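You operate a simulated robot arm through the tools that you are given. There is no shell and no other tool. Be economical: measure what you need, move in short steps, check, and stop when the job is done.

Carry out the task below with a simulated robot arm. There is one attempt and no reset: what you move stays moved.

Task
Shut the middle drawer of the red cabinet. Take the brown-lidded jar on the sample table and put it away on the sorting table. Put the teal tin on the sample table away on the upper shelf of the grey rack. Fetch the orange-cored small cone from the test table and stand it on top of the teal reel. Shut the grey cabinet door. Open the teal box lid. Do these in any order. Set down upright: brown-lidded jar, teal tin, orange-cored small cone.

Only the result counts: the job must be done as asked and must still hold three seconds after the hand-in. Knocking over, shifting, dropping, spilling or breaking anything else fails it. A push-on lid holds only when it is set on centred and level and pressed home; a screw cap is set on level and turned clockwise until tight.

Robot
A 6-joint arm with a fingered hand on a trunk, on a base that drives. Base frame: it is fixed to the floor where the robot stands at the start and does not move with it; the origin is under the middle of the robot, x ahead of it, y to its left, z up. Readings come in mm, rad, newtons and seconds.
With the tool pointing down near the work surface it reaches from about 320 to 740 mm from the robot's upright axis, wherever it stands. Its first joint turns from -2.897 to 2.897 rad. Places, roughly: brown-lidded jar (7x7x11 cm) [2200, -500, 900]; grey cabinet door [900, 1600, 1300]; middle drawer of the red cabinet [500, -300, 1000]; orange-cored small cone (7x7x12 cm) [2300, -900, 900]; sorting table [-1400, -600, 800]; teal box lid [-2100, -1500, 900]; teal reel (9x9x6 cm) [2100, -900, 900]; teal tin (7x7x8 cm) [2400, -500, 900]; upper shelf of the grey rack [5800, -12200, 1300]. Payload 4 kg.
Tool frame: the origin (TCP) lies between the finger pads and is the grasp point; the fingertips stand 26 mm ahead of it; z points along the fingers, y is the line along which they close. Largest opening 148 mm; the body of the gripper starts 73 mm behind the TCP. The gripper is a hand of 3 fingers: y runs from the thumb to the fingers, the wrist lies at [0, 0, -239] in the tool frame, and closing takes about 1.5 s.
Orientation is that of the tool frame in the base frame, as a unit quaternion [x, y, z, w]. With the fingers straight down and closing along the base's y, the tool's x points along the base's -x, its y along +y and its z along -z.

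Tools
- The arm moves only by the tool arm_command. Its argument "plan" is one flat list of numbers, 6 for each row, row after row: the shift along the tool's x, y, z in units of 25 mm (1.0 is 25 mm), then the turn, a rotation vector about the tool's x, y, z in units of 8 degrees (1.0 is 8 degrees). In form: [dx, dy, dz, ax, ay, az, dx, dy, dz, ax, ay, az, ...]. A call has 1 to 10 rows; each row shifts and turns the commanded pose from where the row before left it, along the tool's axes as they then stand. "grip" is the opening, from 0 (shut) to 1 (fully open), set as the call begins (left out, the last holds). A call with a number of a shift or a turn outside -1 to 1 is refused whole. Each row takes 0.2 s and may step no farther than 50 mm and 0.15 rad from the row before; otherwise, or with a gripper value out of range, the whole call is refused. Where a pose cannot be reached the arm comes as near as it can. A force on the tool above 40 N (or 10 N above the force at the start of the call, whichever is more), or a blocked arm, ends the call early, and 0.2 s more pass. The fingers move at their own pace (about 153 mm/s each) and stop on an object; they squeeze with about 32 N. The grip force told is the motor's: it shows also when the fingers shut on nothing. Time passes only in rows, and 0.2 s behind the last, so rows that do not move let the fingers close. The reply holds the time, the measured pose of the TCP, the force on the tool along the base axes, the opening and the grip force, in the units named above and with some noise, with the torque about the TCP (base axes, N m) and any sound that the robot's microphone picked up.
- Cameras (640 x 400 px; columns grow to the right, rows downward): "scene" is now at [17.1, 121, 1499.3]; the picture's right is [-0.57, -0.82, 0.00], its down [-0.52, 0.36, -0.78] and it looks along [0.64, -0.44, -0.63] (base axes); focal length 274 px, centre (320, 200). "wrist" rides on the gripper at [68, -39, -90] in the tool frame; the picture's right is [0.50, 0.87, 0.00], its down [-0.66, 0.38, -0.65] and it looks along [-0.57, 0.33, 0.76] (tool axes); focal length 222 px, centre (320, 200). There is no depth. A picture from a camera that has moved, and an enlarged one, comes with that camera's place and axes in the base frame and with its lens. The place of the scene camera against the robot may be out by one fixed shift of up to 12 mm in any direction.
- camera(camera): a new picture of that camera. The clock stands still meanwhile.
- raise_lower(by): slides the trunk up (or, below 0, down) by that many mm; the arm and the scene camera ride with it, the base frame stays. It gives what a move gives, with no picture.
- base_move(legs): drives the robot by 1 to 6 legs, each [ahead, left, turn to the left] in mm, mm and rad, along the robot's own axes; the way and the turn of a leg run together, so that a leg with both is an arc; at most 1500 mm and 3.142 rad a leg. The arm and the cameras ride along, it lands a little off, and it stops where it bumps. It gives what a move gives.
- curl_fingers(finger1, finger2, thumb_bend): sets how far each is bent, from 0 (flat) to 1 (curled in); at 0.3 the hand is open as for a grip, at 0.7 the pads meet at the TCP. One left out holds its place. A second passes; each finger stops where it meets its share of the squeeze, and holds until it gets a number again. A gripper value or a shape takes the hand back. It gives what a move gives, with no picture; readings hold the bend of each and the force on the fingers (four entries, about 0 where the hand has none), thumb and palm.
- preshape(shape): the hand has 3 fingers and takes this shape, open, in about a second: jaw (thumb against the fingers, like two jaws); tri (thumb and two fingers); tip (a fingertip pinch); poke (one finger out to press); point (the index stretched); flat (the hand flat); cup (the hand cupped); fist (a fist). The gripper value then closes the fingers along that shape, each until it touches; the sizes above hold for jaw. It gives what a move gives, with no picture.
- pan_tilt(pan, tilt): turns the head with the scene camera to pan (to the left, within 2.705 rad either way) and tilt (down, from -0.506 to 1.204), counted from straight ahead of the robot. It gives what a move gives.
- zoom(camera, box): a new picture of the part [left, top, right, bottom] of that camera's present view, enlarged. The clock stands still meanwhile.
- close_job(): hands the job in; it is judged then, once.

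Work in short steps. Places have to be worked out from the pictures, the camera data and where the tool is seen: move nearer, look again, correct. Check each grasp and each placing, and mend what went wrong. You have 165 turns and 128 pictures in all, those below and enlarged ones among them. Open the gripper and draw the arm clear of the work before you hand the job in, unless the task says otherwise; then end with one line.

The tools are called after "Emit:" as a command line: name --argument value ..., lists and objects as JSON in quotes. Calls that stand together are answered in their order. arm_command: Moves the arm, as the interface text tells. Its arguments: {"type":"object","properties":{"plan":{"type":"array","items":{"type":"number"}},"grip":{"type":"number"}},"required":["plan"]} The other tools are called the same way: raise_lower (by) slides the trunk up or down; preshape (shape) gives the hand a shape; curl_fingers (finger1, finger2, thumb_bend) moves the fingers one by one; base_move (legs) drives the base; pan_tilt (pan, tilt) turns the head that bears the scene camera; camera (camera) takes a picture; zoom (camera, box) takes an enlarged picture of a part of a camera's view; close_job () hands the job in.

At the start:

```text
time: 0.0
tool_pos: [319.3, -278.0, 1190.9]
orientation: [0.0, 1.0, 0.0, 0.0]
wrist_force: [-0.4, 1.2, -0.1]
torque: [-0.01, -0.02, 0.0]
grip_width: 147.8
grip_force: 0.1
shape: jaw
bend: [0.3, 0.3, 0.3]
finger forces: [0.1, 0.1, 0.1, 0.0, 0.1, 0.0]
trunk travel left (down, up): [-450.0, 140.0]
robot x, y, heading: [0.4, 3.1, 0.001]
head pan, tilt: [-0.606, 0.681]
```

scene: 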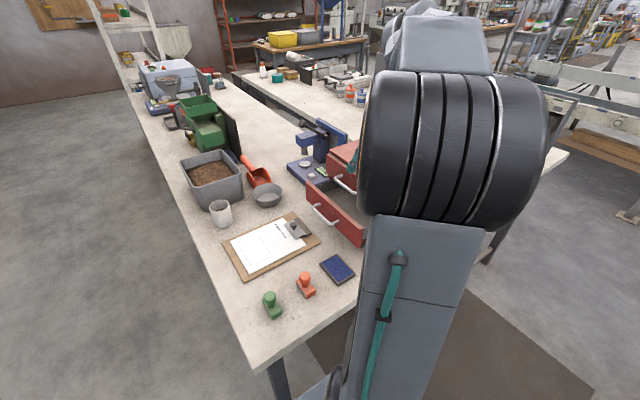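
wrist: 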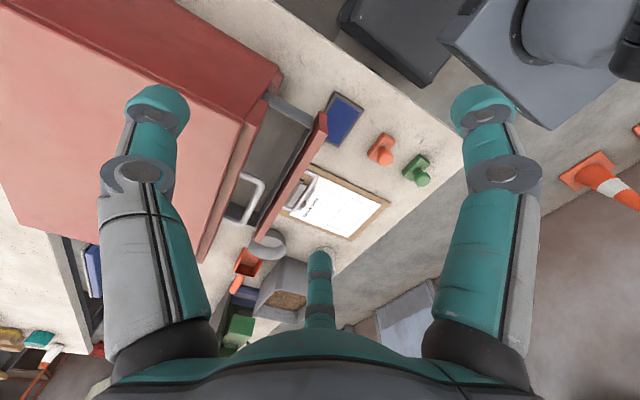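

The drawer front seems to face +y, near x 330–590, y -235. I'll zoom in for a better look before pushing.

Emit:
zoom --camera "scene" --box '[240, 120, 400, 270]'

Emit:
zoom --camera "wrist" --box '[180, 80, 400, 300]'

```text
2.67 times, centred on (320, 195) of scene
camera zoom: at [17.1, 121.0, 1499.3], right [-0.57, -0.82, 0.0], down [-0.52, 0.36, -0.78], along [0.64, -0.44, -0.63], focal length 729 px, centre (320, 213)
```

zoom: 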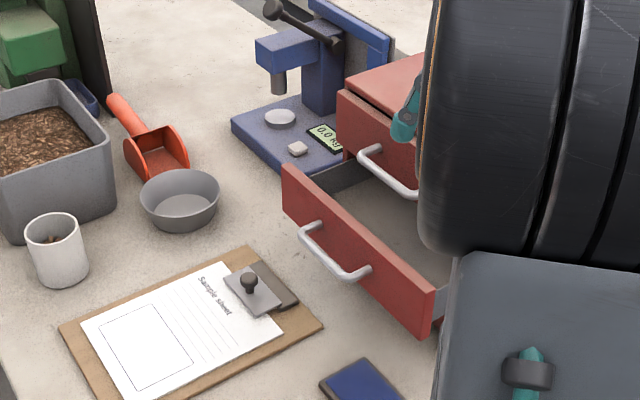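

```text
1.82 times, centred on (290, 190) of wrist
camera zoom: at [251.3, -315.8, 1281.7], right [-0.5, 0.87, 0.0], down [0.66, 0.38, 0.65], along [0.57, 0.33, -0.76], focal length 404 px, centre (374, 218)
```

zoom: 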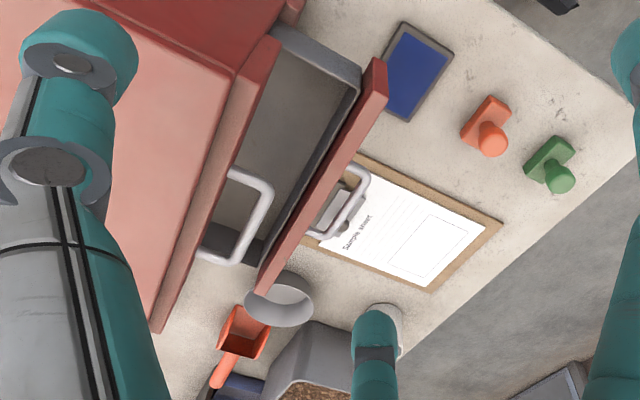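

Triangulating puts the drawer panel's top edge at z≈997, its outer face at y≈-245, x≈340–620, and its handle at x≈445–550. I'll shut the fingers, back off to +y, then tilt the tool to point towards -y.

Emit:
arm_command --plan '[-0.4, 1, 0, 0, 0, 0, -0.4, 1, 0, 0, 0, 0, -0.4, 1, 0, 0, 0, 0, -0.4, 1, 0, 0, 0, 0, -0.4, 1, 0, 0, 0, 0, -0.4, 1, 0, 0, 0, 0, -0.4, 1, 0, 0, 0, 0]' --grip 0

Emit:
arm_command --plan '[0, 0, 0, 1, 0, 0, 0, 0, 0, 1, 0, 0, 0, 0, 0, 1, 0, 0, 0, 0, 0, 1, 0, 0, 0, 0, 0, 1, 0, 0, 0, 0, 0, 1, 0, 0, 0, 0, 0, 1, 0, 0, 0, 0, 0, 1, 0, 0, 0, 0, 0, 1, 0, 0]'

Emit:
camera --camera "scene"

```text
time: 1.6
tool_pos: [389.4, -102.2, 1190.1]
orientation: [0.0, 1.0, 0.001, 0.001]
wrist_force: [0.4, -0.3, 0.7]
torque: [0.02, -0.04, 0.02]
grip_width: 0.0
grip_force: 31.7
shape: jaw
bend: [0.7, 0.7, 0.7]
finger forces: [0.1, 0.0, 0.0, 0.0, 0.0, 0.0]
trunk travel left (down, up): [-450.0, 140.0]
robot x, y, heading: [2.6, -1.3, 0.007]
head pan, tilt: [-0.606, 0.681]
```

```text
time: 3.6
tool_pos: [389.4, -101.5, 1190.8]
orientation: [0.0, 0.808, -0.589, 0.001]
wrist_force: [-0.8, -0.1, 0.1]
torque: [0.03, -0.03, -0.04]
grip_width: 0.1
grip_force: 31.4
shape: jaw
bend: [0.7, 0.7, 0.7]
finger forces: [0.0, 0.1, 0.1, 0.0, 0.1, 0.0]
trunk travel left (down, up): [-450.0, 140.0]
robot x, y, heading: [-0.6, 0.4, 0.0]
head pan, tilt: [-0.606, 0.681]
```

```text
123 pictures are left
camera scene: at [17.2, 121.1, 1499.4], right [-0.57, -0.82, 0.0], down [-0.52, 0.36, -0.78], along [0.64, -0.44, -0.63], focal length 274 px, centre (320, 200)
```

scene: 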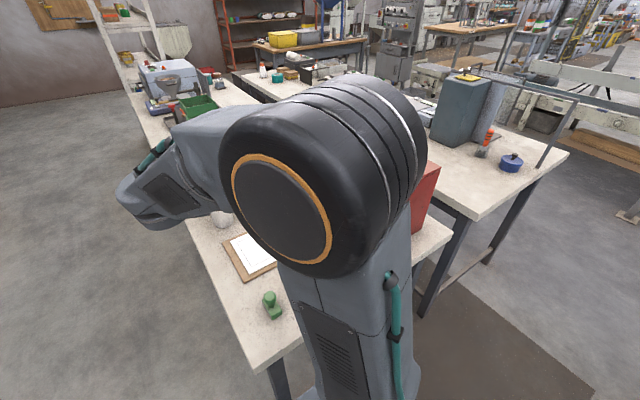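

The tool now points at -y, 18° below level. I'll lower the trunk 235 mm so the TCP comes to z≈955, in front of the panel and beside the handle.

Emit:
raise_lower --by -235

Emit:
camera --camera "wrist"

Emit:
camera --camera "scene"

```text
time: 6.1
tool_pos: [389.6, -101.0, 956.1]
orientation: [0.0, 0.809, -0.588, 0.0]
wrist_force: [0.7, 0.0, 0.0]
torque: [-0.01, 0.01, 0.01]
grip_width: 0.2
grip_force: 31.8
shape: jaw
bend: [0.7, 0.7, 0.7]
finger forces: [0.1, 0.0, 0.0, 0.0, 0.1, 0.0]
trunk travel left (down, up): [-215.0, 375.0]
robot x, y, heading: [-2.8, 3.2, 0.001]
head pan, tilt: [-0.606, 0.681]
```

```text
122 pictures are left
camera wrist: at [321.5, -27.6, 1021.2], right [-0.5, 0.27, -0.82], down [0.66, 0.74, -0.16], along [0.57, -0.62, -0.54], focal length 222 px, centre (320, 200)
```

wrist: 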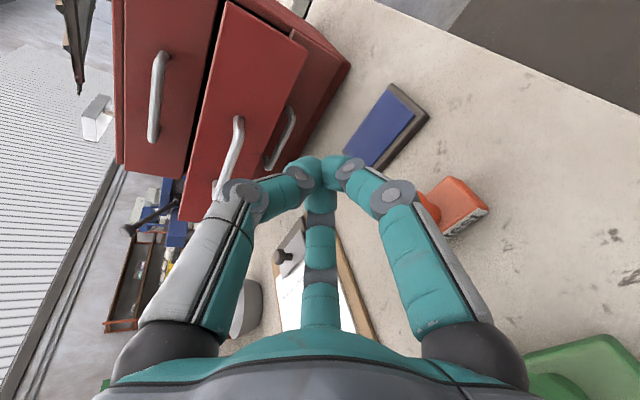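

```text
121 pictures are left
camera scene: at [17.1, 121.1, 1264.4], right [-0.57, -0.82, 0.0], down [-0.52, 0.36, -0.78], along [0.64, -0.44, -0.63], focal length 274 px, centre (320, 200)
```

scene: 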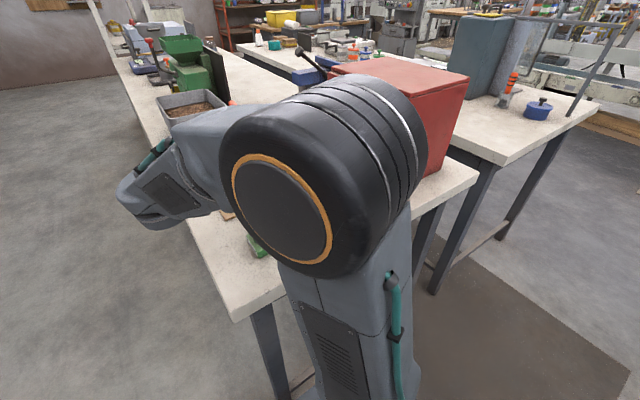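

The wrist view places the middle panel at z≈949–1010, with its near end at x≈350. I'll raise 28 mm so the tips meet mid-panel, then advance along -y.

Emit:
raise_lower --by 28

Emit:
arm_command --plan '[0, -0.31, 0.95, 0, 0, 0, 0, -0.31, 0.95, 0, 0, 0, 0, -0.31, 0.95, 0, 0, 0, 0, -0.31, 0.95, 0, 0, 0, 0, -0.31, 0.95, 0, 0, 0]'

Emit:
camera --camera "wrist"

```text
time: 6.8
tool_pos: [388.7, -101.9, 984.3]
orientation: [0.0, 0.809, -0.587, 0.0]
wrist_force: [0.1, 0.1, 0.7]
torque: [-0.03, 0.0, 0.0]
grip_width: 0.1
grip_force: 32.2
shape: jaw
bend: [0.7, 0.7, 0.7]
finger forces: [0.1, 0.0, 0.1, 0.0, 0.0, 0.0]
trunk travel left (down, up): [-243.0, 347.0]
robot x, y, heading: [0.1, 0.2, -0.004]
head pan, tilt: [-0.606, 0.681]
```

```text
time: 8.0
tool_pos: [387.8, -226.2, 985.2]
orientation: [0.001, 0.809, -0.588, 0.001]
wrist_force: [0.1, -0.2, -0.5]
torque: [-0.02, 0.01, 0.05]
grip_width: 0.3
grip_force: 32.2
shape: jaw
bend: [0.7, 0.7, 0.7]
finger forces: [0.1, 0.1, 0.0, 0.1, 0.0, 0.0]
trunk travel left (down, up): [-243.0, 347.0]
robot x, y, heading: [2.3, -2.5, -0.001]
head pan, tilt: [-0.606, 0.681]
```

```text
120 pictures are left
camera wrist: at [319.3, -151.5, 1050.3], right [-0.5, 0.27, -0.82], down [0.66, 0.74, -0.16], along [0.57, -0.62, -0.54], focal length 222 px, centre (320, 200)
```

wrist: 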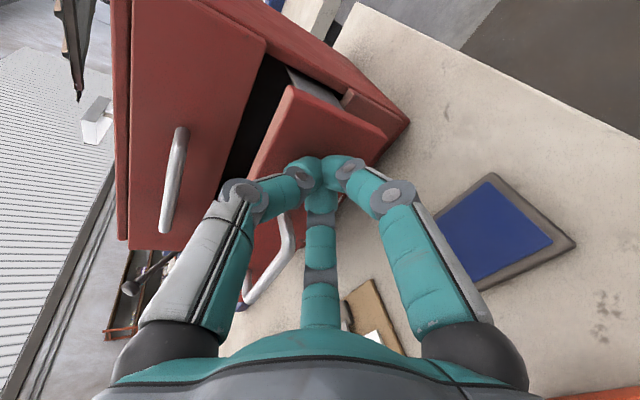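

The tip is at the panel face beside the handle, still without force. I'll keep pushing.

Emit:
arm_command --plan '[0, -0.31, 0.95, 0, 0, 0, 0, -0.31, 0.95, 0, 0, 0, 0, -0.31, 0.95, 0, 0, 0]'

Emit:
camera --camera "wrist"

```text
time: 8.9
tool_pos: [389.9, -297.0, 982.8]
orientation: [0.0, 0.81, -0.587, 0.001]
wrist_force: [-4.8, 25.3, 4.0]
torque: [0.05, 0.04, -0.15]
grip_width: 0.0
grip_force: 31.8
shape: jaw
bend: [0.7, 0.7, 0.7]
finger forces: [0.0, 0.0, 0.0, 0.0, 0.1, 0.0]
trunk travel left (down, up): [-243.0, 347.0]
robot x, y, heading: [-5.2, 4.5, -0.0]
head pan, tilt: [-0.606, 0.681]
stopped in row 3: the force on the tool passed its limit at 43 N (the readings are from after the stop); the commanded pose is now the measured one
```

```text
119 pictures are left
camera wrist: at [321.2, -223.1, 1048.7], right [-0.5, 0.27, -0.82], down [0.65, 0.74, -0.16], along [0.57, -0.62, -0.54], focal length 222 px, centre (320, 200)
```

wrist: 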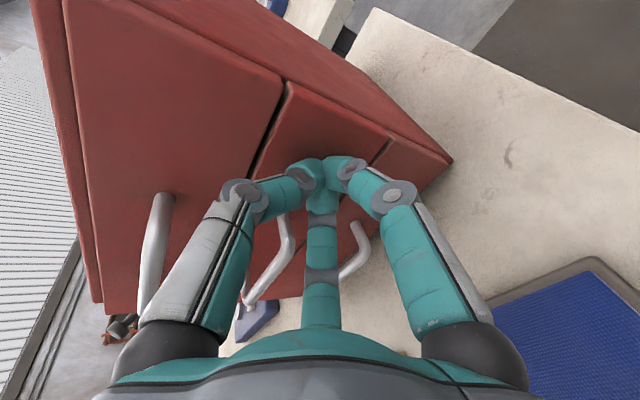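

The drawer now looks flush with its neighbours, and the force rose at the stop. I'll give one more small push to seat it, then withdraw.

Emit:
arm_command --plan '[0, -0.1, 0.3, 0, 0, 0, 0, -0.1, 0.3, 0, 0, 0]'

Emit:
arm_command --plan '[0, 0.31, -0.95, 0, 0, 0, 0, 0.31, -0.95, 0, 0, 0, 0, 0.31, -0.95, 0, 0, 0, 0, 0.31, -0.95, 0, 0, 0, 0, 0.31, -0.95, 0, 0, 0, 0, 0.31, -0.95, 0, 0, 0, 0, 0.31, -0.95, 0, 0, 0, 0, 0.31, -0.95, 0, 0, 0]'

Emit:
zoom --camera "wrist" --box '[60, 0, 380, 200]'

```text
time: 9.3
tool_pos: [389.4, -297.3, 982.7]
orientation: [-0.001, 0.81, -0.586, 0.002]
wrist_force: [-6.0, 27.7, 6.6]
torque: [0.04, 0.09, -0.24]
grip_width: 0.0
grip_force: 32.0
shape: jaw
bend: [0.7, 0.7, 0.7]
finger forces: [0.0, 0.1, 0.1, 0.1, 0.0, 0.0]
trunk travel left (down, up): [-243.0, 347.0]
robot x, y, heading: [-0.9, 1.1, 0.002]
head pan, tilt: [-0.606, 0.681]
stopped in row 1: the force on the tool passed its limit at 48 N (the readings are from after the stop); the commanded pose is now the measured one
```

```text
time: 11.1
tool_pos: [390.8, -98.9, 981.4]
orientation: [0.0, 0.81, -0.586, 0.001]
wrist_force: [0.2, 0.0, 0.0]
torque: [0.0, 0.03, -0.04]
grip_width: 0.2
grip_force: 31.5
shape: jaw
bend: [0.7, 0.7, 0.7]
finger forces: [0.0, 0.1, 0.0, 0.1, 0.1, 0.1]
trunk travel left (down, up): [-243.0, 347.0]
robot x, y, heading: [2.0, 0.9, -0.0]
head pan, tilt: [-0.606, 0.681]
```

```text
2.00 times, centred on (220, 100) of wrist
camera zoom: at [322.1, -25.8, 1047.2], right [-0.5, 0.27, -0.82], down [0.65, 0.74, -0.15], along [0.57, -0.61, -0.55], focal length 444 px, centre (520, 400)
```

zoom: 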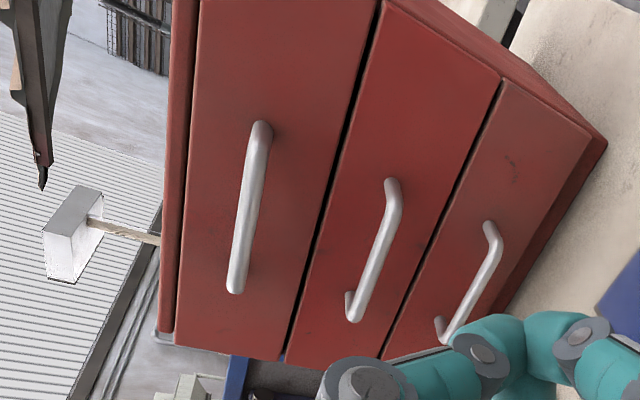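

All three drawers are flush. I'll raise the trunk and look toward the grey cabinet on the left.

Emit:
raise_lower --by 300

Emit:
pan_tilt --pan 1.05 --tilt 0.3

Emit:
camera --camera "scene"

Emit:
pan_tilt --pan 2.6 --tilt 0.45

Emit:
camera --camera "scene"

Emit:
pan_tilt --pan -0.35 --tilt 0.3

Emit:
camera --camera "scene"

Emit:
pan_tilt --pan -1.5 --tilt 0.3

Emit:
camera --camera "scene"

Emit:
pan_tilt --pan -2.6 --tilt 0.3

Emit:
camera --camera "scene"

```text
time: 14.1
tool_pos: [390.2, -98.3, 1280.8]
orientation: [-0.001, 0.81, -0.586, 0.001]
wrist_force: [-0.2, -0.3, -0.2]
torque: [-0.01, -0.02, 0.0]
grip_width: 0.1
grip_force: 31.9
shape: jaw
bend: [0.7, 0.7, 0.7]
finger forces: [0.0, 0.0, 0.0, 0.1, 0.1, 0.0]
trunk travel left (down, up): [-543.0, 47.0]
robot x, y, heading: [0.2, 5.3, 0.004]
head pan, tilt: [-0.606, 0.681]
```

```text
time: 15.8
tool_pos: [390.7, -98.8, 1280.8]
orientation: [0.001, 0.811, -0.586, 0.001]
wrist_force: [0.5, 0.5, -0.8]
torque: [0.01, 0.02, 0.0]
grip_width: 0.1
grip_force: 31.8
shape: jaw
bend: [0.7, 0.7, 0.7]
finger forces: [0.0, 0.0, 0.0, 0.1, 0.1, 0.1]
trunk travel left (down, up): [-543.0, 47.0]
robot x, y, heading: [-0.8, 0.8, 0.003]
head pan, tilt: [1.051, 0.3]
```

```text
117 pictures are left
camera scene: at [-7.7, 252.2, 1626.8], right [0.87, -0.5, 0.0], down [-0.15, -0.26, -0.96], along [0.47, 0.83, -0.3], focal length 274 px, centre (320, 200)
```

scene: 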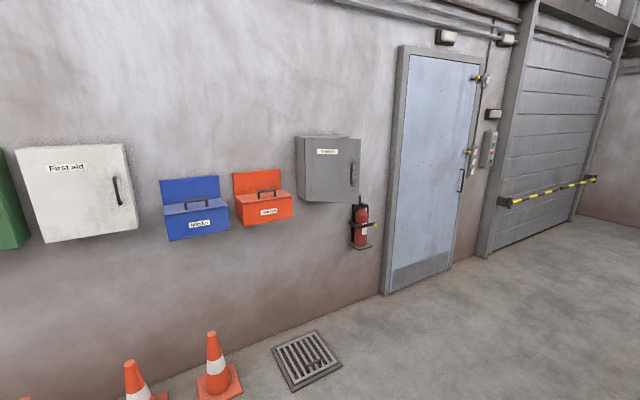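

```text
time: 17.4
tool_pos: [390.0, -99.4, 1281.4]
orientation: [0.0, 0.811, -0.586, 0.002]
wrist_force: [0.0, -0.8, -0.6]
torque: [0.01, 0.01, -0.04]
grip_width: 0.1
grip_force: 32.3
shape: jaw
bend: [0.7, 0.7, 0.7]
finger forces: [0.1, 0.0, 0.0, 0.0, 0.0, 0.0]
trunk travel left (down, up): [-543.0, 47.0]
robot x, y, heading: [1.4, 0.7, -0.005]
head pan, tilt: [2.601, 0.45]
```

```text
116 pictures are left
camera scene: at [-132.8, 218.3, 1612.9], right [0.51, 0.86, 0.0], down [0.37, -0.22, -0.9], along [-0.77, 0.46, -0.44], focal length 274 px, centre (320, 200)
```

scene: 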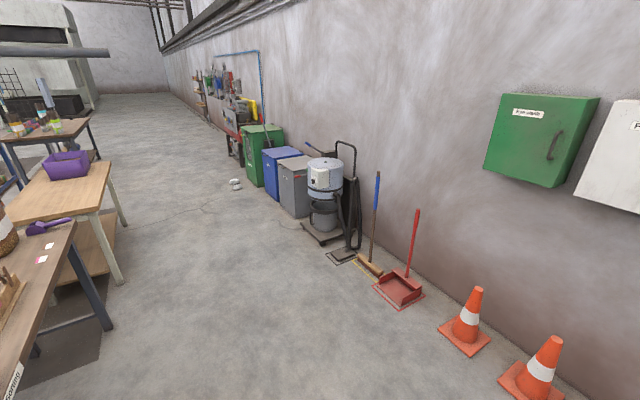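

```text
time: 20.0
tool_pos: [390.8, -99.4, 1281.5]
orientation: [0.0, 0.81, -0.586, 0.002]
wrist_force: [0.1, -0.1, -1.6]
torque: [0.02, -0.01, 0.0]
grip_width: 0.2
grip_force: 31.8
shape: jaw
bend: [0.7, 0.7, 0.7]
finger forces: [0.0, 0.1, 0.0, 0.0, 0.0, 0.0]
trunk travel left (down, up): [-543.0, 47.0]
robot x, y, heading: [-3.0, 1.6, -0.004]
head pan, tilt: [-0.351, 0.3]
```

```text
115 pictures are left
camera scene: at [33.8, 139.3, 1626.8], right [-0.34, -0.94, 0.0], down [-0.28, 0.1, -0.96], along [0.9, -0.33, -0.3], focal length 274 px, centre (320, 200)
```

scene: 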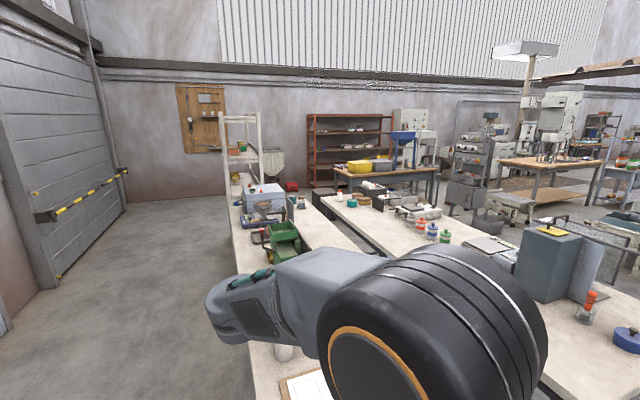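

```text
time: 21.3
tool_pos: [390.4, -100.5, 1281.3]
orientation: [0.0, 0.811, -0.585, 0.002]
wrist_force: [-0.1, -0.7, 0.4]
torque: [-0.01, 0.01, 0.0]
grip_width: 0.0
grip_force: 32.1
shape: jaw
bend: [0.7, 0.7, 0.7]
finger forces: [0.0, 0.0, 0.0, 0.0, 0.1, 0.0]
trunk travel left (down, up): [-543.0, 47.0]
robot x, y, heading: [-1.2, 0.8, 0.0]
head pan, tilt: [-1.499, 0.3]
```

```text
114 pictures are left
camera scene: at [-47.0, 78.0, 1626.8], right [-1.0, -0.07, 0.0], down [-0.02, 0.29, -0.96], along [0.07, -0.95, -0.3], focal length 274 px, centre (320, 200)
```

scene: 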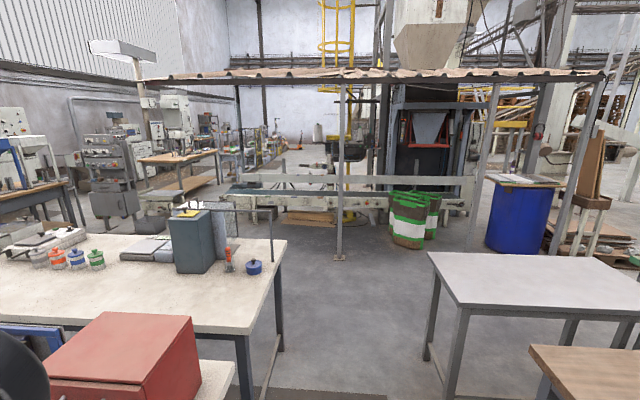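

```text
time: 22.7
tool_pos: [391.3, -99.0, 1281.9]
orientation: [-0.001, 0.81, -0.586, 0.001]
wrist_force: [-0.6, 0.7, -0.8]
torque: [0.01, -0.03, -0.02]
grip_width: 0.1
grip_force: 32.0
shape: jaw
bend: [0.7, 0.7, 0.7]
finger forces: [0.1, 0.0, 0.1, 0.0, 0.1, 0.1]
trunk travel left (down, up): [-543.0, 47.0]
robot x, y, heading: [-0.8, 0.3, -0.003]
head pan, tilt: [-2.601, 0.3]
```

```text
113 pictures are left
camera scene: at [-133.8, 122.7, 1626.8], right [-0.52, 0.86, 0.0], down [0.25, 0.15, -0.96], along [-0.82, -0.49, -0.3], focal length 274 px, centre (320, 200)
```

scene: 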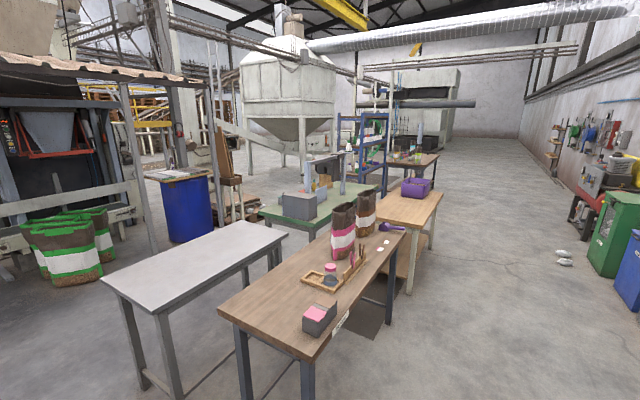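

The grey wall cabinet appears at about (900,1600,1300). I'll take an enlarged look to see how its door stands.

Emit:
pan_tilt --pan 1.05 --tilt 0.3

Emit:
zoom --camera "scene" --box '[270, 110, 430, 260]'

```text
time: 25.7
tool_pos: [390.7, -99.0, 1281.4]
orientation: [0.0, 0.811, -0.586, 0.001]
wrist_force: [0.4, -0.1, 0.1]
torque: [0.02, 0.02, 0.02]
grip_width: 0.0
grip_force: 31.7
shape: jaw
bend: [0.7, 0.7, 0.7]
finger forces: [0.0, 0.0, 0.0, 0.0, 0.0, 0.1]
trunk travel left (down, up): [-543.0, 47.0]
robot x, y, heading: [0.8, 1.1, 0.004]
head pan, tilt: [1.051, 0.3]
```

```text
2.67 times, centred on (350, 185) of scene
camera zoom: at [-7.7, 252.2, 1626.8], right [0.87, -0.5, 0.0], down [-0.15, -0.26, -0.96], along [0.47, 0.83, -0.3], focal length 729 px, centre (240, 240)
```

zoom: 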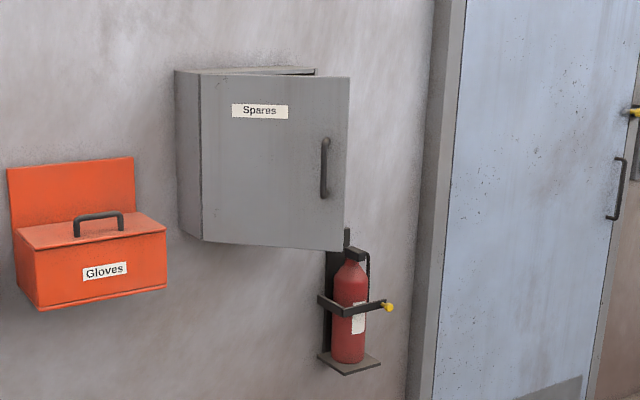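

Working from the wall line (y≈1940), the hinge is near (757,1796), and the free edge near (1042,1591) at z 1100–1480, about 36° open. I'll drive left, ahead, and turn half round so the tool faces the wall.

Emit:
base_move --legs '[[0, 750, 0], [1350, 0, 0], [0, 0, 1.571], [0, 0, 1.571]]'

Emit:
pan_tilt --pan -1.2 --tilt 0.3

Emit:
camera --camera "scene"

```text
time: 43.9
tool_pos: [948.2, 855.6, 1281.5]
orientation: [0.81, 0.018, -0.014, -0.586]
wrist_force: [0.7, 0.1, 0.6]
torque: [0.02, 0.01, 0.0]
grip_width: 0.0
grip_force: 31.9
shape: jaw
bend: [0.7, 0.7, 0.7]
finger forces: [0.0, 0.0, 0.1, 0.0, 0.1, 0.1]
trunk travel left (down, up): [-543.0, 47.0]
robot x, y, heading: [1346.5, 777.1, -3.094]
head pan, tilt: [1.051, 0.3]
```

```text
time: 46.0
tool_pos: [948.7, 856.1, 1281.2]
orientation: [0.811, 0.018, -0.015, -0.585]
wrist_force: [-0.7, 0.3, -0.1]
torque: [-0.03, -0.03, 0.0]
grip_width: 0.0
grip_force: 32.0
shape: jaw
bend: [0.7, 0.7, 0.7]
finger forces: [0.0, 0.1, 0.0, 0.0, 0.0, 0.0]
trunk travel left (down, up): [-543.0, 47.0]
robot x, y, heading: [1345.2, 769.2, -3.096]
head pan, tilt: [-1.201, 0.3]
```

```text
111 pictures are left
camera scene: at [1380.0, 707.9, 1626.8], right [0.91, 0.41, 0.0], down [0.12, -0.27, -0.96], along [-0.39, 0.87, -0.3], focal length 274 px, centre (320, 200)
```

scene: 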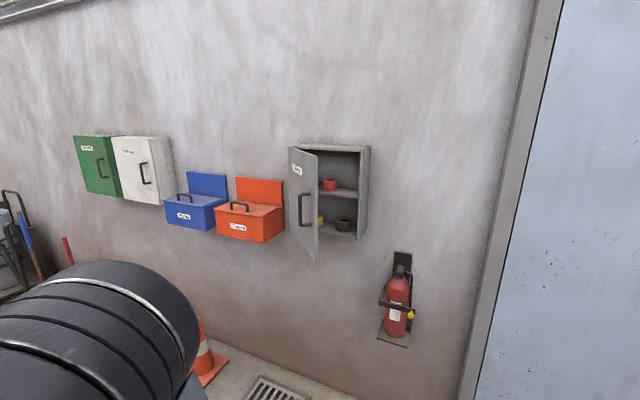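

Both views agree: the free edge is near (998,1535), about 47° open, with the cabinet front at y≈1800. I'll straighten the heading and slide 590 mm toward the wall, stopping short of the door.

Emit:
base_move --legs '[[0, 0, -0.047], [0, -590, 0]]'

Emit:
camera --camera "wrist"

Emit:
camera --camera "scene"

```text
time: 49.7
tool_pos: [949.8, 1462.2, 1280.2]
orientation: [0.811, 0.003, -0.003, -0.586]
wrist_force: [-0.7, -0.5, -0.4]
torque: [0.02, 0.02, 0.02]
grip_width: 0.1
grip_force: 32.0
shape: jaw
bend: [0.7, 0.7, 0.7]
finger forces: [0.0, 0.0, 0.0, 0.1, 0.0, 0.1]
trunk travel left (down, up): [-543.0, 47.0]
robot x, y, heading: [1339.1, 1362.3, -3.13]
head pan, tilt: [-1.201, 0.3]
```

```text
110 pictures are left
camera wrist: at [1017.7, 1389.4, 1347.3], right [0.5, -0.27, -0.82], down [-0.65, -0.75, -0.15], along [-0.57, 0.61, -0.55], focal length 222 px, centre (320, 200)
```

wrist: 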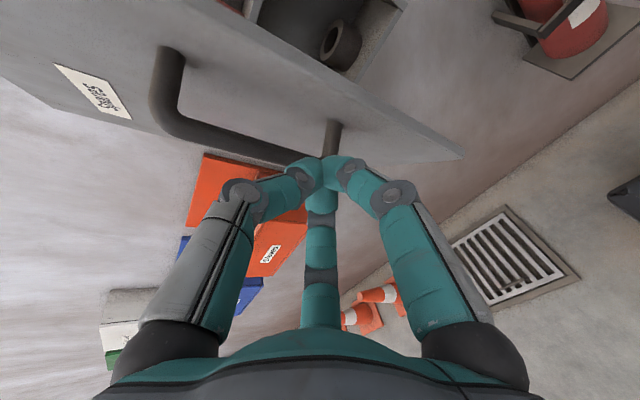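

```text
109 pictures are left
camera scene: at [1375.0, 1297.9, 1626.8], right [0.93, 0.37, 0.0], down [0.11, -0.27, -0.96], along [-0.35, 0.89, -0.3], focal length 274 px, centre (320, 200)
```

scene: 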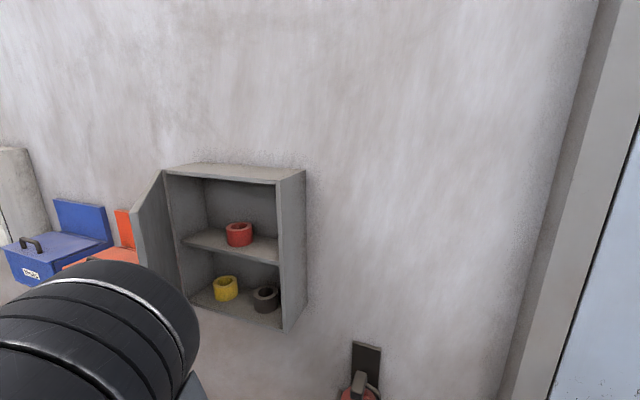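

The tips are right by the handle's lower end. I'll drop 65 mm to push on plain door below the handle, then advance.

Emit:
raise_lower --by -65

Emit:
arm_command --plan '[0, -0.31, 0.95, 0, 0, 0, 0, -0.31, 0.95, 0, 0, 0, 0, -0.31, 0.95, 0, 0, 0, 0, -0.31, 0.95, 0, 0, 0, 0, -0.31, 0.95, 0, 0, 0, 0, -0.31, 0.95, 0, 0, 0]'

Emit:
camera --camera "wrist"

```text
time: 50.8
tool_pos: [950.5, 1462.4, 1215.3]
orientation: [0.81, 0.003, -0.003, -0.586]
wrist_force: [0.5, 0.5, -0.4]
torque: [0.01, 0.03, 0.01]
grip_width: 0.1
grip_force: 31.8
shape: jaw
bend: [0.7, 0.7, 0.7]
finger forces: [0.0, 0.0, 0.0, 0.0, 0.0, 0.0]
trunk travel left (down, up): [-478.0, 112.0]
robot x, y, heading: [1340.3, 1359.4, -3.135]
head pan, tilt: [-1.201, 0.3]
```

```text
time: 51.7
tool_pos: [956.6, 1549.5, 1216.3]
orientation: [0.811, -0.003, -0.003, -0.585]
wrist_force: [21.7, -24.7, 2.0]
torque: [0.4, 1.18, 0.47]
grip_width: 0.1
grip_force: 32.0
shape: jaw
bend: [0.7, 0.7, 0.7]
finger forces: [0.0, 0.0, 0.1, 0.0, 30.1, 0.0]
trunk travel left (down, up): [-478.0, 112.0]
robot x, y, heading: [1339.8, 1360.1, -3.134]
head pan, tilt: [-1.201, 0.3]
stopped in row 4: the force on the tool passed its limit at 48 N (the readings are from after the stop); the commanded pose is now the measured one
```

```text
108 pictures are left
camera wrist: at [1023.6, 1475.3, 1282.0], right [0.49, -0.28, -0.82], down [-0.66, -0.74, -0.15], along [-0.57, 0.62, -0.55], focal length 222 px, centre (320, 200)
```

wrist: 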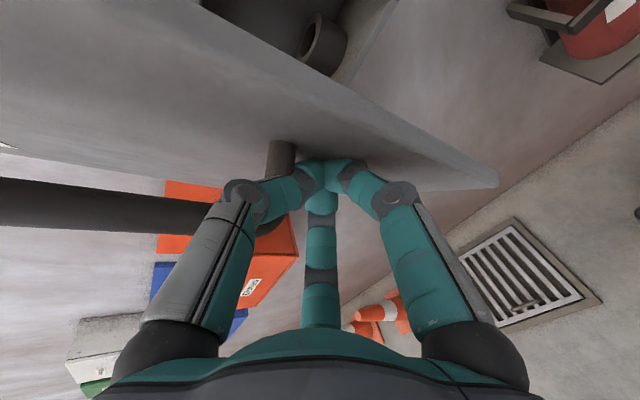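

The force lies along the door, so a finger has caught the handle's leg. I'll back off, lower 50 mm more, and try again more gently.

Emit:
arm_command --plan '[0, 0.31, -0.95, 0, 0, 0, 0, 0.31, -0.95, 0, 0, 0]'

Emit:
raise_lower --by -50

Emit:
arm_command --plan '[0, -0.31, 0.95, 0, 0, 0, 0, -0.31, 0.95, 0, 0, 0, 0, -0.16, 0.5, 0, 0, 0]'

Emit:
camera --camera "wrist"

```text
time: 52.3
tool_pos: [952.2, 1503.7, 1215.6]
orientation: [0.811, 0.0, -0.002, -0.585]
wrist_force: [-0.2, 0.2, -0.8]
torque: [-0.02, 0.0, 0.01]
grip_width: 0.4
grip_force: 32.2
shape: jaw
bend: [0.7, 0.7, 0.7]
finger forces: [0.0, 0.1, 0.0, 0.0, 0.0, 0.1]
trunk travel left (down, up): [-478.0, 112.0]
robot x, y, heading: [1340.3, 1363.3, -3.131]
head pan, tilt: [-1.201, 0.3]
```

```text
time: 53.3
tool_pos: [952.4, 1503.8, 1165.9]
orientation: [0.812, -0.001, -0.001, -0.584]
wrist_force: [-0.2, -0.3, -0.4]
torque: [-0.02, -0.01, 0.03]
grip_width: 0.0
grip_force: 31.9
shape: jaw
bend: [0.7, 0.7, 0.7]
finger forces: [0.0, 0.1, 0.0, 0.0, 0.0, 0.0]
trunk travel left (down, up): [-428.0, 162.0]
robot x, y, heading: [1342.8, 1363.2, -3.134]
head pan, tilt: [-1.201, 0.3]
```

```text
time: 54.1
tool_pos: [952.7, 1566.9, 1165.7]
orientation: [0.812, -0.001, -0.001, -0.584]
wrist_force: [-0.3, 0.8, -0.8]
torque: [-0.01, 0.01, 0.02]
grip_width: 0.0
grip_force: 32.3
shape: jaw
bend: [0.7, 0.7, 0.7]
finger forces: [0.0, 0.0, 0.0, 0.0, 0.0, 0.0]
trunk travel left (down, up): [-428.0, 162.0]
robot x, y, heading: [1342.6, 1360.9, -3.132]
head pan, tilt: [-1.201, 0.3]
```

```text
107 pictures are left
camera wrist: at [1019.2, 1493.6, 1231.3], right [0.5, -0.28, -0.82], down [-0.66, -0.74, -0.15], along [-0.57, 0.61, -0.55], focal length 222 px, centre (320, 200)
```

wrist: 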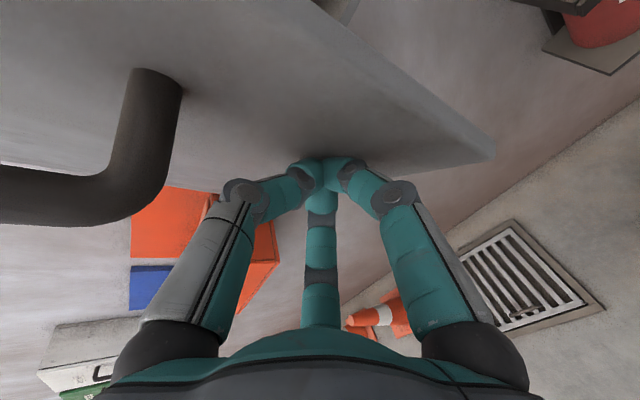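

The tips are below the handle, close to plain door. I'll push on.

Emit:
arm_command --plan '[0, -0.2, 0.62, 0, 0, 0, 0, -0.2, 0.62, 0, 0, 0, 0, -0.2, 0.62, 0, 0, 0, 0, -0.2, 0.62, 0, 0, 0, 0, -0.2, 0.62, 0, 0, 0, 0, -0.2, 0.62, 0, 0, 0]'

Emit:
camera --camera "wrist"

```text
time: 55.5
tool_pos: [951.3, 1664.6, 1163.1]
orientation: [0.812, -0.001, -0.001, -0.584]
wrist_force: [0.0, -0.1, 0.0]
torque: [-0.01, -0.02, -0.02]
grip_width: 0.1
grip_force: 32.1
shape: jaw
bend: [0.7, 0.7, 0.7]
finger forces: [0.0, 0.1, 0.0, 0.0, 0.1, 0.0]
trunk travel left (down, up): [-428.0, 162.0]
robot x, y, heading: [1339.2, 1361.9, -3.131]
head pan, tilt: [-1.201, 0.3]
```

```text
106 pictures are left
camera wrist: at [1018.1, 1591.5, 1229.4], right [0.5, -0.28, -0.82], down [-0.66, -0.74, -0.15], along [-0.57, 0.61, -0.55], focal length 222 px, centre (320, 200)
```

wrist: 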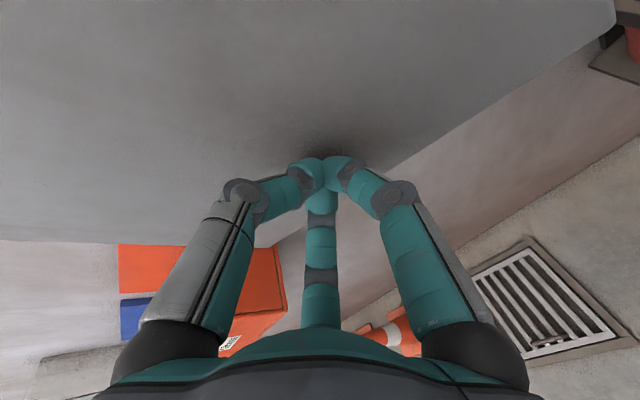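

The door is moving smoothly, with little force. I'll continue toward y≈1800.

Emit:
arm_command --plan '[0, -0.2, 0.62, 0, 0, 0, 0, -0.2, 0.62, 0, 0, 0, 0, -0.2, 0.62, 0, 0, 0, 0, -0.2, 0.62, 0, 0, 0, 0, -0.2, 0.62, 0, 0, 0, 0, -0.2, 0.62, 0, 0, 0, 0, -0.2, 0.62, 0, 0, 0, 0, -0.2, 0.62, 0, 0, 0]'

Emit:
camera --camera "scene"

```text
time: 56.7
tool_pos: [950.8, 1733.8, 1163.7]
orientation: [0.812, 0.001, -0.004, -0.583]
wrist_force: [7.1, -34.3, 5.3]
torque: [-0.13, -0.06, -0.26]
grip_width: 0.0
grip_force: 31.5
shape: jaw
bend: [0.7, 0.7, 0.7]
finger forces: [0.1, 0.0, 0.0, 0.0, 0.0, 0.0]
trunk travel left (down, up): [-428.0, 162.0]
robot x, y, heading: [1342.8, 1363.5, -3.125]
head pan, tilt: [-1.201, 0.3]
stopped in row 6: the force on the tool passed its limit at 54 N (the readings are from after the stop); the commanded pose is now the measured one
```

```text
105 pictures are left
camera scene: at [1376.9, 1291.4, 1511.6], right [0.93, 0.37, 0.0], down [0.11, -0.27, -0.96], along [-0.36, 0.89, -0.29], focal length 274 px, centre (320, 200)
```

scene: 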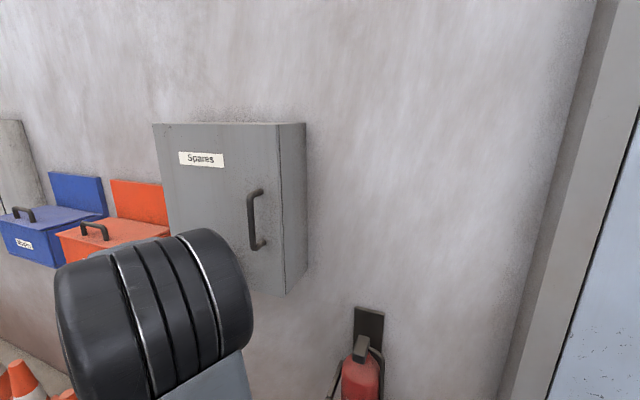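

The door is shut, with a force rise at the stop. I'll retreat and inspect the seam.

Emit:
arm_command --plan '[0, 0.31, -0.95, 0, 0, 0, 0, 0.31, -0.95, 0, 0, 0, 0, 0.31, -0.95, 0, 0, 0, 0, 0.31, -0.95, 0, 0, 0, 0, 0.31, -0.95, 0, 0, 0, 0, 0.31, -0.95, 0, 0, 0, 0, 0.31, -0.95, 0, 0, 0, 0, 0.31, -0.95, 0, 0, 0, 0, 0.31, -0.95, 0, 0, 0, 0, 0.31, -0.95, 0, 0, 0]'

Emit:
zoom --camera "scene" --box '[140, 100, 340, 300]'

```text
time: 58.9
tool_pos: [952.1, 1488.3, 1163.8]
orientation: [0.813, 0.001, -0.002, -0.582]
wrist_force: [-0.6, -0.7, -0.4]
torque: [0.01, -0.02, -0.02]
grip_width: 0.0
grip_force: 32.6
shape: jaw
bend: [0.7, 0.7, 0.7]
finger forces: [0.0, 0.1, 0.0, 0.0, 0.0, 0.1]
trunk travel left (down, up): [-428.0, 162.0]
robot x, y, heading: [1341.6, 1362.0, -3.133]
head pan, tilt: [-1.201, 0.3]
```

```text
2.00 times, centred on (240, 200) of scene
camera zoom: at [1375.4, 1297.0, 1511.8], right [0.93, 0.37, 0.0], down [0.11, -0.27, -0.96], along [-0.35, 0.89, -0.3], focal length 547 px, centre (480, 200)
```

zoom: 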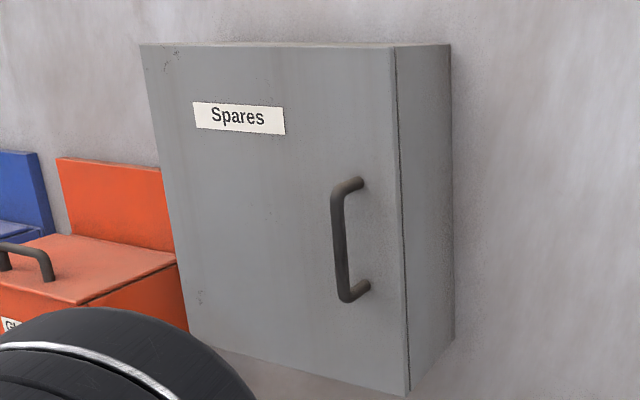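

The grey cabinet door is closed. Next I'll raise the trunk and look at the benches to find the jar, tin, cone and reel.

Emit:
raise_lower --by 160

Emit:
pan_tilt --pan 2.03 --tilt 0.3

Emit:
camera --camera "scene"

Emit:
zoom --camera "scene" --box '[200, 100, 440, 250]'

```text
time: 60.7
tool_pos: [951.7, 1488.8, 1324.2]
orientation: [0.813, 0.001, -0.002, -0.582]
wrist_force: [0.3, 0.6, 0.0]
torque: [0.01, 0.0, 0.01]
grip_width: 0.0
grip_force: 31.5
shape: jaw
bend: [0.7, 0.7, 0.7]
finger forces: [0.0, 0.0, 0.1, 0.0, 0.0, 0.1]
trunk travel left (down, up): [-588.0, 2.0]
robot x, y, heading: [1343.7, 1362.9, -3.129]
head pan, tilt: [-1.201, 0.3]
```

```text
time: 63.5
tool_pos: [949.9, 1487.4, 1324.1]
orientation: [0.813, 0.002, -0.002, -0.582]
wrist_force: [0.1, -0.4, 0.3]
torque: [-0.02, -0.02, -0.02]
grip_width: 0.0
grip_force: 31.9
shape: jaw
bend: [0.7, 0.7, 0.7]
finger forces: [0.1, 0.1, 0.0, 0.1, 0.0, 0.0]
trunk travel left (down, up): [-588.0, 2.0]
robot x, y, heading: [1338.7, 1359.1, -3.128]
head pan, tilt: [2.03, 0.3]
```

```text
103 pictures are left
camera scene: at [1452.2, 1126.9, 1671.8], right [-0.89, -0.45, 0.0], down [-0.13, 0.26, -0.96], along [0.43, -0.85, -0.3], focal length 274 px, centre (320, 200)
```

scene: 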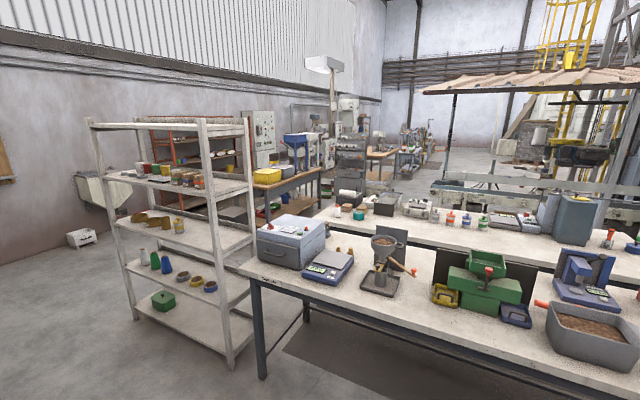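

```text
2.67 times, centred on (320, 175) of scene
camera zoom: at [1452.2, 1126.9, 1671.8], right [-0.89, -0.45, 0.0], down [-0.13, 0.26, -0.96], along [0.43, -0.85, -0.3], focal length 729 px, centre (320, 267)
```

zoom: 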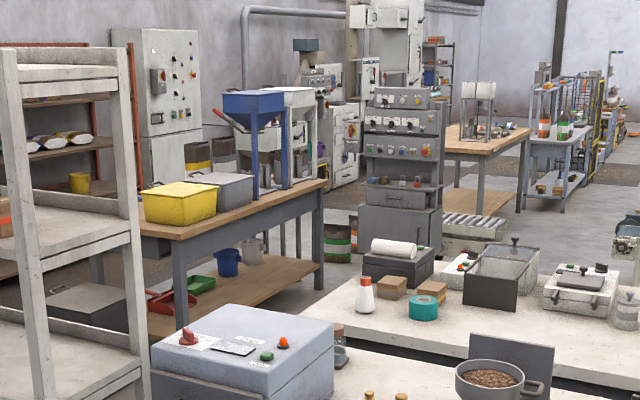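

I can see the teal reel near (2116,-892), a cone with an orange top near (2294,-850), and a brown-lidded jar near (2186,-440) behind the grey machine. All should be reachable from the benches' far end, so I'll bring the tool upright and drive round the white rack.

Emit:
arm_command --plan '[0, 0, 0, -1, 0, 0, 0, 0, 0, -1, 0, 0, 0, 0, 0, -1, 0, 0, 0, 0, 0, -1, 0, 0, 0, 0, 0, -1, 0, 0, 0, 0, 0, -1, 0, 0, 0, 0, 0, -1, 0, 0, 0, 0, 0, -1, 0, 0, 0, 0, 0, -1, 0, 0]' --grip 1

Emit:
base_move --legs '[[0, 600, 0], [-1000, 0, 0], [-1000, 0, 0], [-1100, 0, 0]]'

Emit:
pan_tilt --pan 1.2 --tilt 0.4

Emit:
camera --camera "scene"

```text
time: 65.5
tool_pos: [950.3, 1487.9, 1323.6]
orientation: [1.0, 0.002, -0.002, 0.008]
wrist_force: [0.2, 0.1, 0.2]
torque: [-0.02, -0.02, -0.01]
grip_width: 147.6
grip_force: 0.0
shape: jaw
bend: [0.3, 0.3, 0.3]
finger forces: [0.1, 0.0, 0.0, 0.1, 0.0, 0.0]
trunk travel left (down, up): [-588.0, 2.0]
robot x, y, heading: [1342.5, 1362.2, -3.13]
head pan, tilt: [2.03, 0.3]
```

```text
time: 83.7
tool_pos: [4065.4, 919.9, 1324.3]
orientation: [1.0, 0.003, -0.001, 0.007]
wrist_force: [0.8, 0.4, -0.1]
torque: [0.0, 0.04, 0.0]
grip_width: 147.9
grip_force: 0.0
shape: jaw
bend: [0.3, 0.3, 0.3]
finger forces: [0.0, 0.0, 0.0, 0.0, 0.1, 0.0]
trunk travel left (down, up): [-588.0, 2.0]
robot x, y, heading: [4456.8, 796.1, -3.133]
head pan, tilt: [2.03, 0.3]
```

```text
time: 84.8
tool_pos: [4065.7, 920.6, 1324.3]
orientation: [1.0, 0.003, -0.001, 0.007]
wrist_force: [0.4, -0.3, -0.3]
torque: [-0.03, 0.0, 0.0]
grip_width: 147.8
grip_force: 0.1
shape: jaw
bend: [0.3, 0.3, 0.3]
finger forces: [0.0, 0.0, 0.0, 0.1, 0.0, 0.1]
trunk travel left (down, up): [-588.0, 2.0]
robot x, y, heading: [4455.6, 796.5, -3.133]
head pan, tilt: [1.201, 0.4]
```

```text
101 pictures are left
camera scene: at [4493.1, 557.3, 1662.5], right [-0.94, 0.35, 0.0], down [0.14, 0.36, -0.92], along [-0.32, -0.86, -0.39], focal length 274 px, centre (320, 200)
```

scene: 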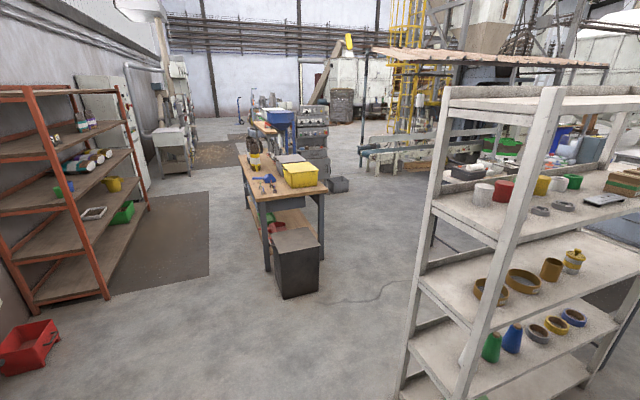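

The aisle behind the white rack is open, between the rack back at y≈-300 and a black bin at y≈-1200. I'll drive into it at y≈-720, facing the bench ends.

Emit:
base_move --legs '[[0, 1500, 0], [700, 0, 0]]'

Emit:
pan_tilt --pan 0.1 --tilt 0.45

Emit:
camera --camera "scene"

```text
time: 95.7
tool_pos: [3417.8, -632.9, 1324.1]
orientation: [1.0, 0.018, -0.001, 0.007]
wrist_force: [-0.1, 0.8, 0.2]
torque: [0.01, 0.0, 0.01]
grip_width: 147.8
grip_force: 0.0
shape: jaw
bend: [0.3, 0.3, 0.3]
finger forces: [0.1, 0.0, 0.1, 0.1, 0.0, 0.0]
trunk travel left (down, up): [-588.0, 2.0]
robot x, y, heading: [3816.4, -740.4, -3.103]
head pan, tilt: [1.201, 0.4]
```

```text
time: 97.0
tool_pos: [3418.3, -631.9, 1324.0]
orientation: [1.0, 0.018, 0.0, 0.007]
wrist_force: [-0.8, -0.2, -0.1]
torque: [0.05, 0.02, -0.01]
grip_width: 147.9
grip_force: 0.0
shape: jaw
bend: [0.3, 0.3, 0.3]
finger forces: [0.0, 0.0, 0.0, 0.1, 0.0, 0.0]
trunk travel left (down, up): [-588.0, 2.0]
robot x, y, heading: [3815.9, -743.1, -3.099]
head pan, tilt: [0.099, 0.45]
```

```text
100 pictures are left
camera scene: at [3794.7, -908.2, 1657.9], right [-0.14, 0.99, 0.0], down [0.43, 0.06, -0.9], along [-0.89, -0.13, -0.44], focal length 274 px, centre (320, 200)
```

scene: 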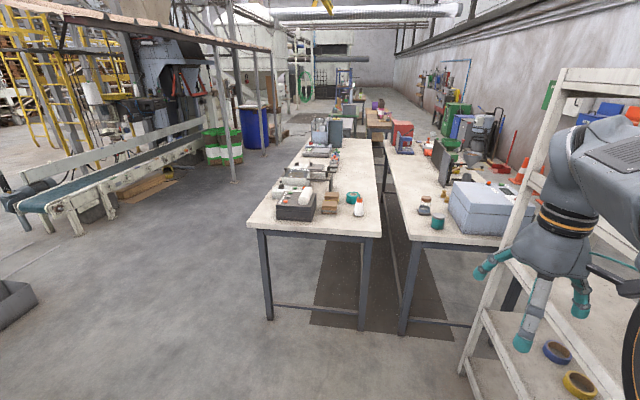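

The bench ends sit at x≈2520: bench 1 down to y≈-640, bench 2 from y≈-770. I'll straighten up and drive to x≈2810.

Emit:
base_move --legs '[[0, 0, -0.042], [1000, 0, 0]]'

Emit:
pan_tilt --pan 0.15 --tilt 0.75

Emit:
camera --camera "scene"

Emit:
camera --camera "wrist"

```text
time: 102.5
tool_pos: [2441.6, -614.7, 1323.8]
orientation: [1.0, -0.004, -0.001, 0.007]
wrist_force: [0.7, 0.2, 0.3]
torque: [-0.03, 0.0, 0.0]
grip_width: 148.1
grip_force: 0.1
shape: jaw
bend: [0.3, 0.3, 0.3]
finger forces: [0.0, 0.0, 0.0, 0.1, 0.1, 0.0]
trunk travel left (down, up): [-588.0, 2.0]
robot x, y, heading: [2829.2, -747.8, 3.141]
head pan, tilt: [0.099, 0.45]
```

```text
time: 103.3
tool_pos: [2441.8, -614.7, 1324.1]
orientation: [1.0, -0.003, -0.002, 0.007]
wrist_force: [-0.5, 0.6, 0.1]
torque: [-0.02, -0.01, 0.02]
grip_width: 147.8
grip_force: 0.1
shape: jaw
bend: [0.3, 0.3, 0.3]
finger forces: [0.0, 0.0, 0.0, 0.1, 0.0, 0.0]
trunk travel left (down, up): [-588.0, 2.0]
robot x, y, heading: [2831.2, -745.4, 3.14]
head pan, tilt: [0.15, 0.75]
```

```text
99 pictures are left
camera scene: at [2815.9, -909.9, 1631.5], right [-0.15, 0.99, 0.0], down [0.67, 0.1, -0.73], along [-0.72, -0.11, -0.68], focal length 274 px, centre (320, 200)
```

scene: 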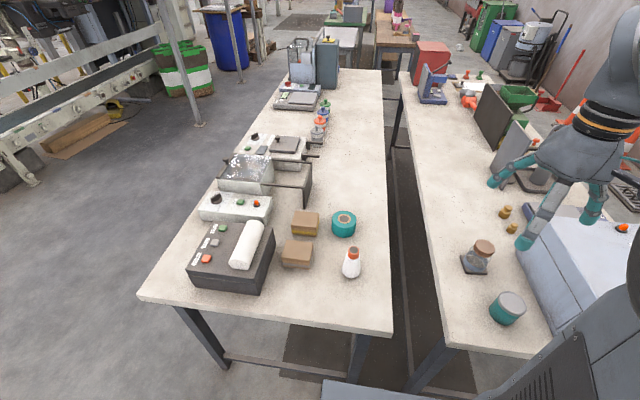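

```text
98 pictures are left
camera wrist: at [2509.8, -575.6, 1413.8], right [0.49, -0.87, 0.01], down [-0.66, -0.36, 0.66], along [-0.57, -0.33, -0.75], focal length 222 px, centre (320, 200)
```

wrist: 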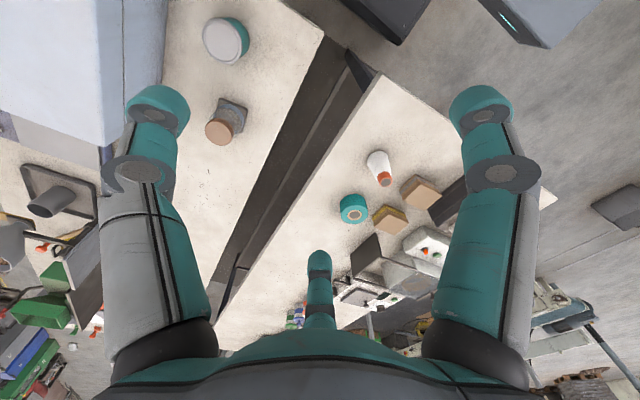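

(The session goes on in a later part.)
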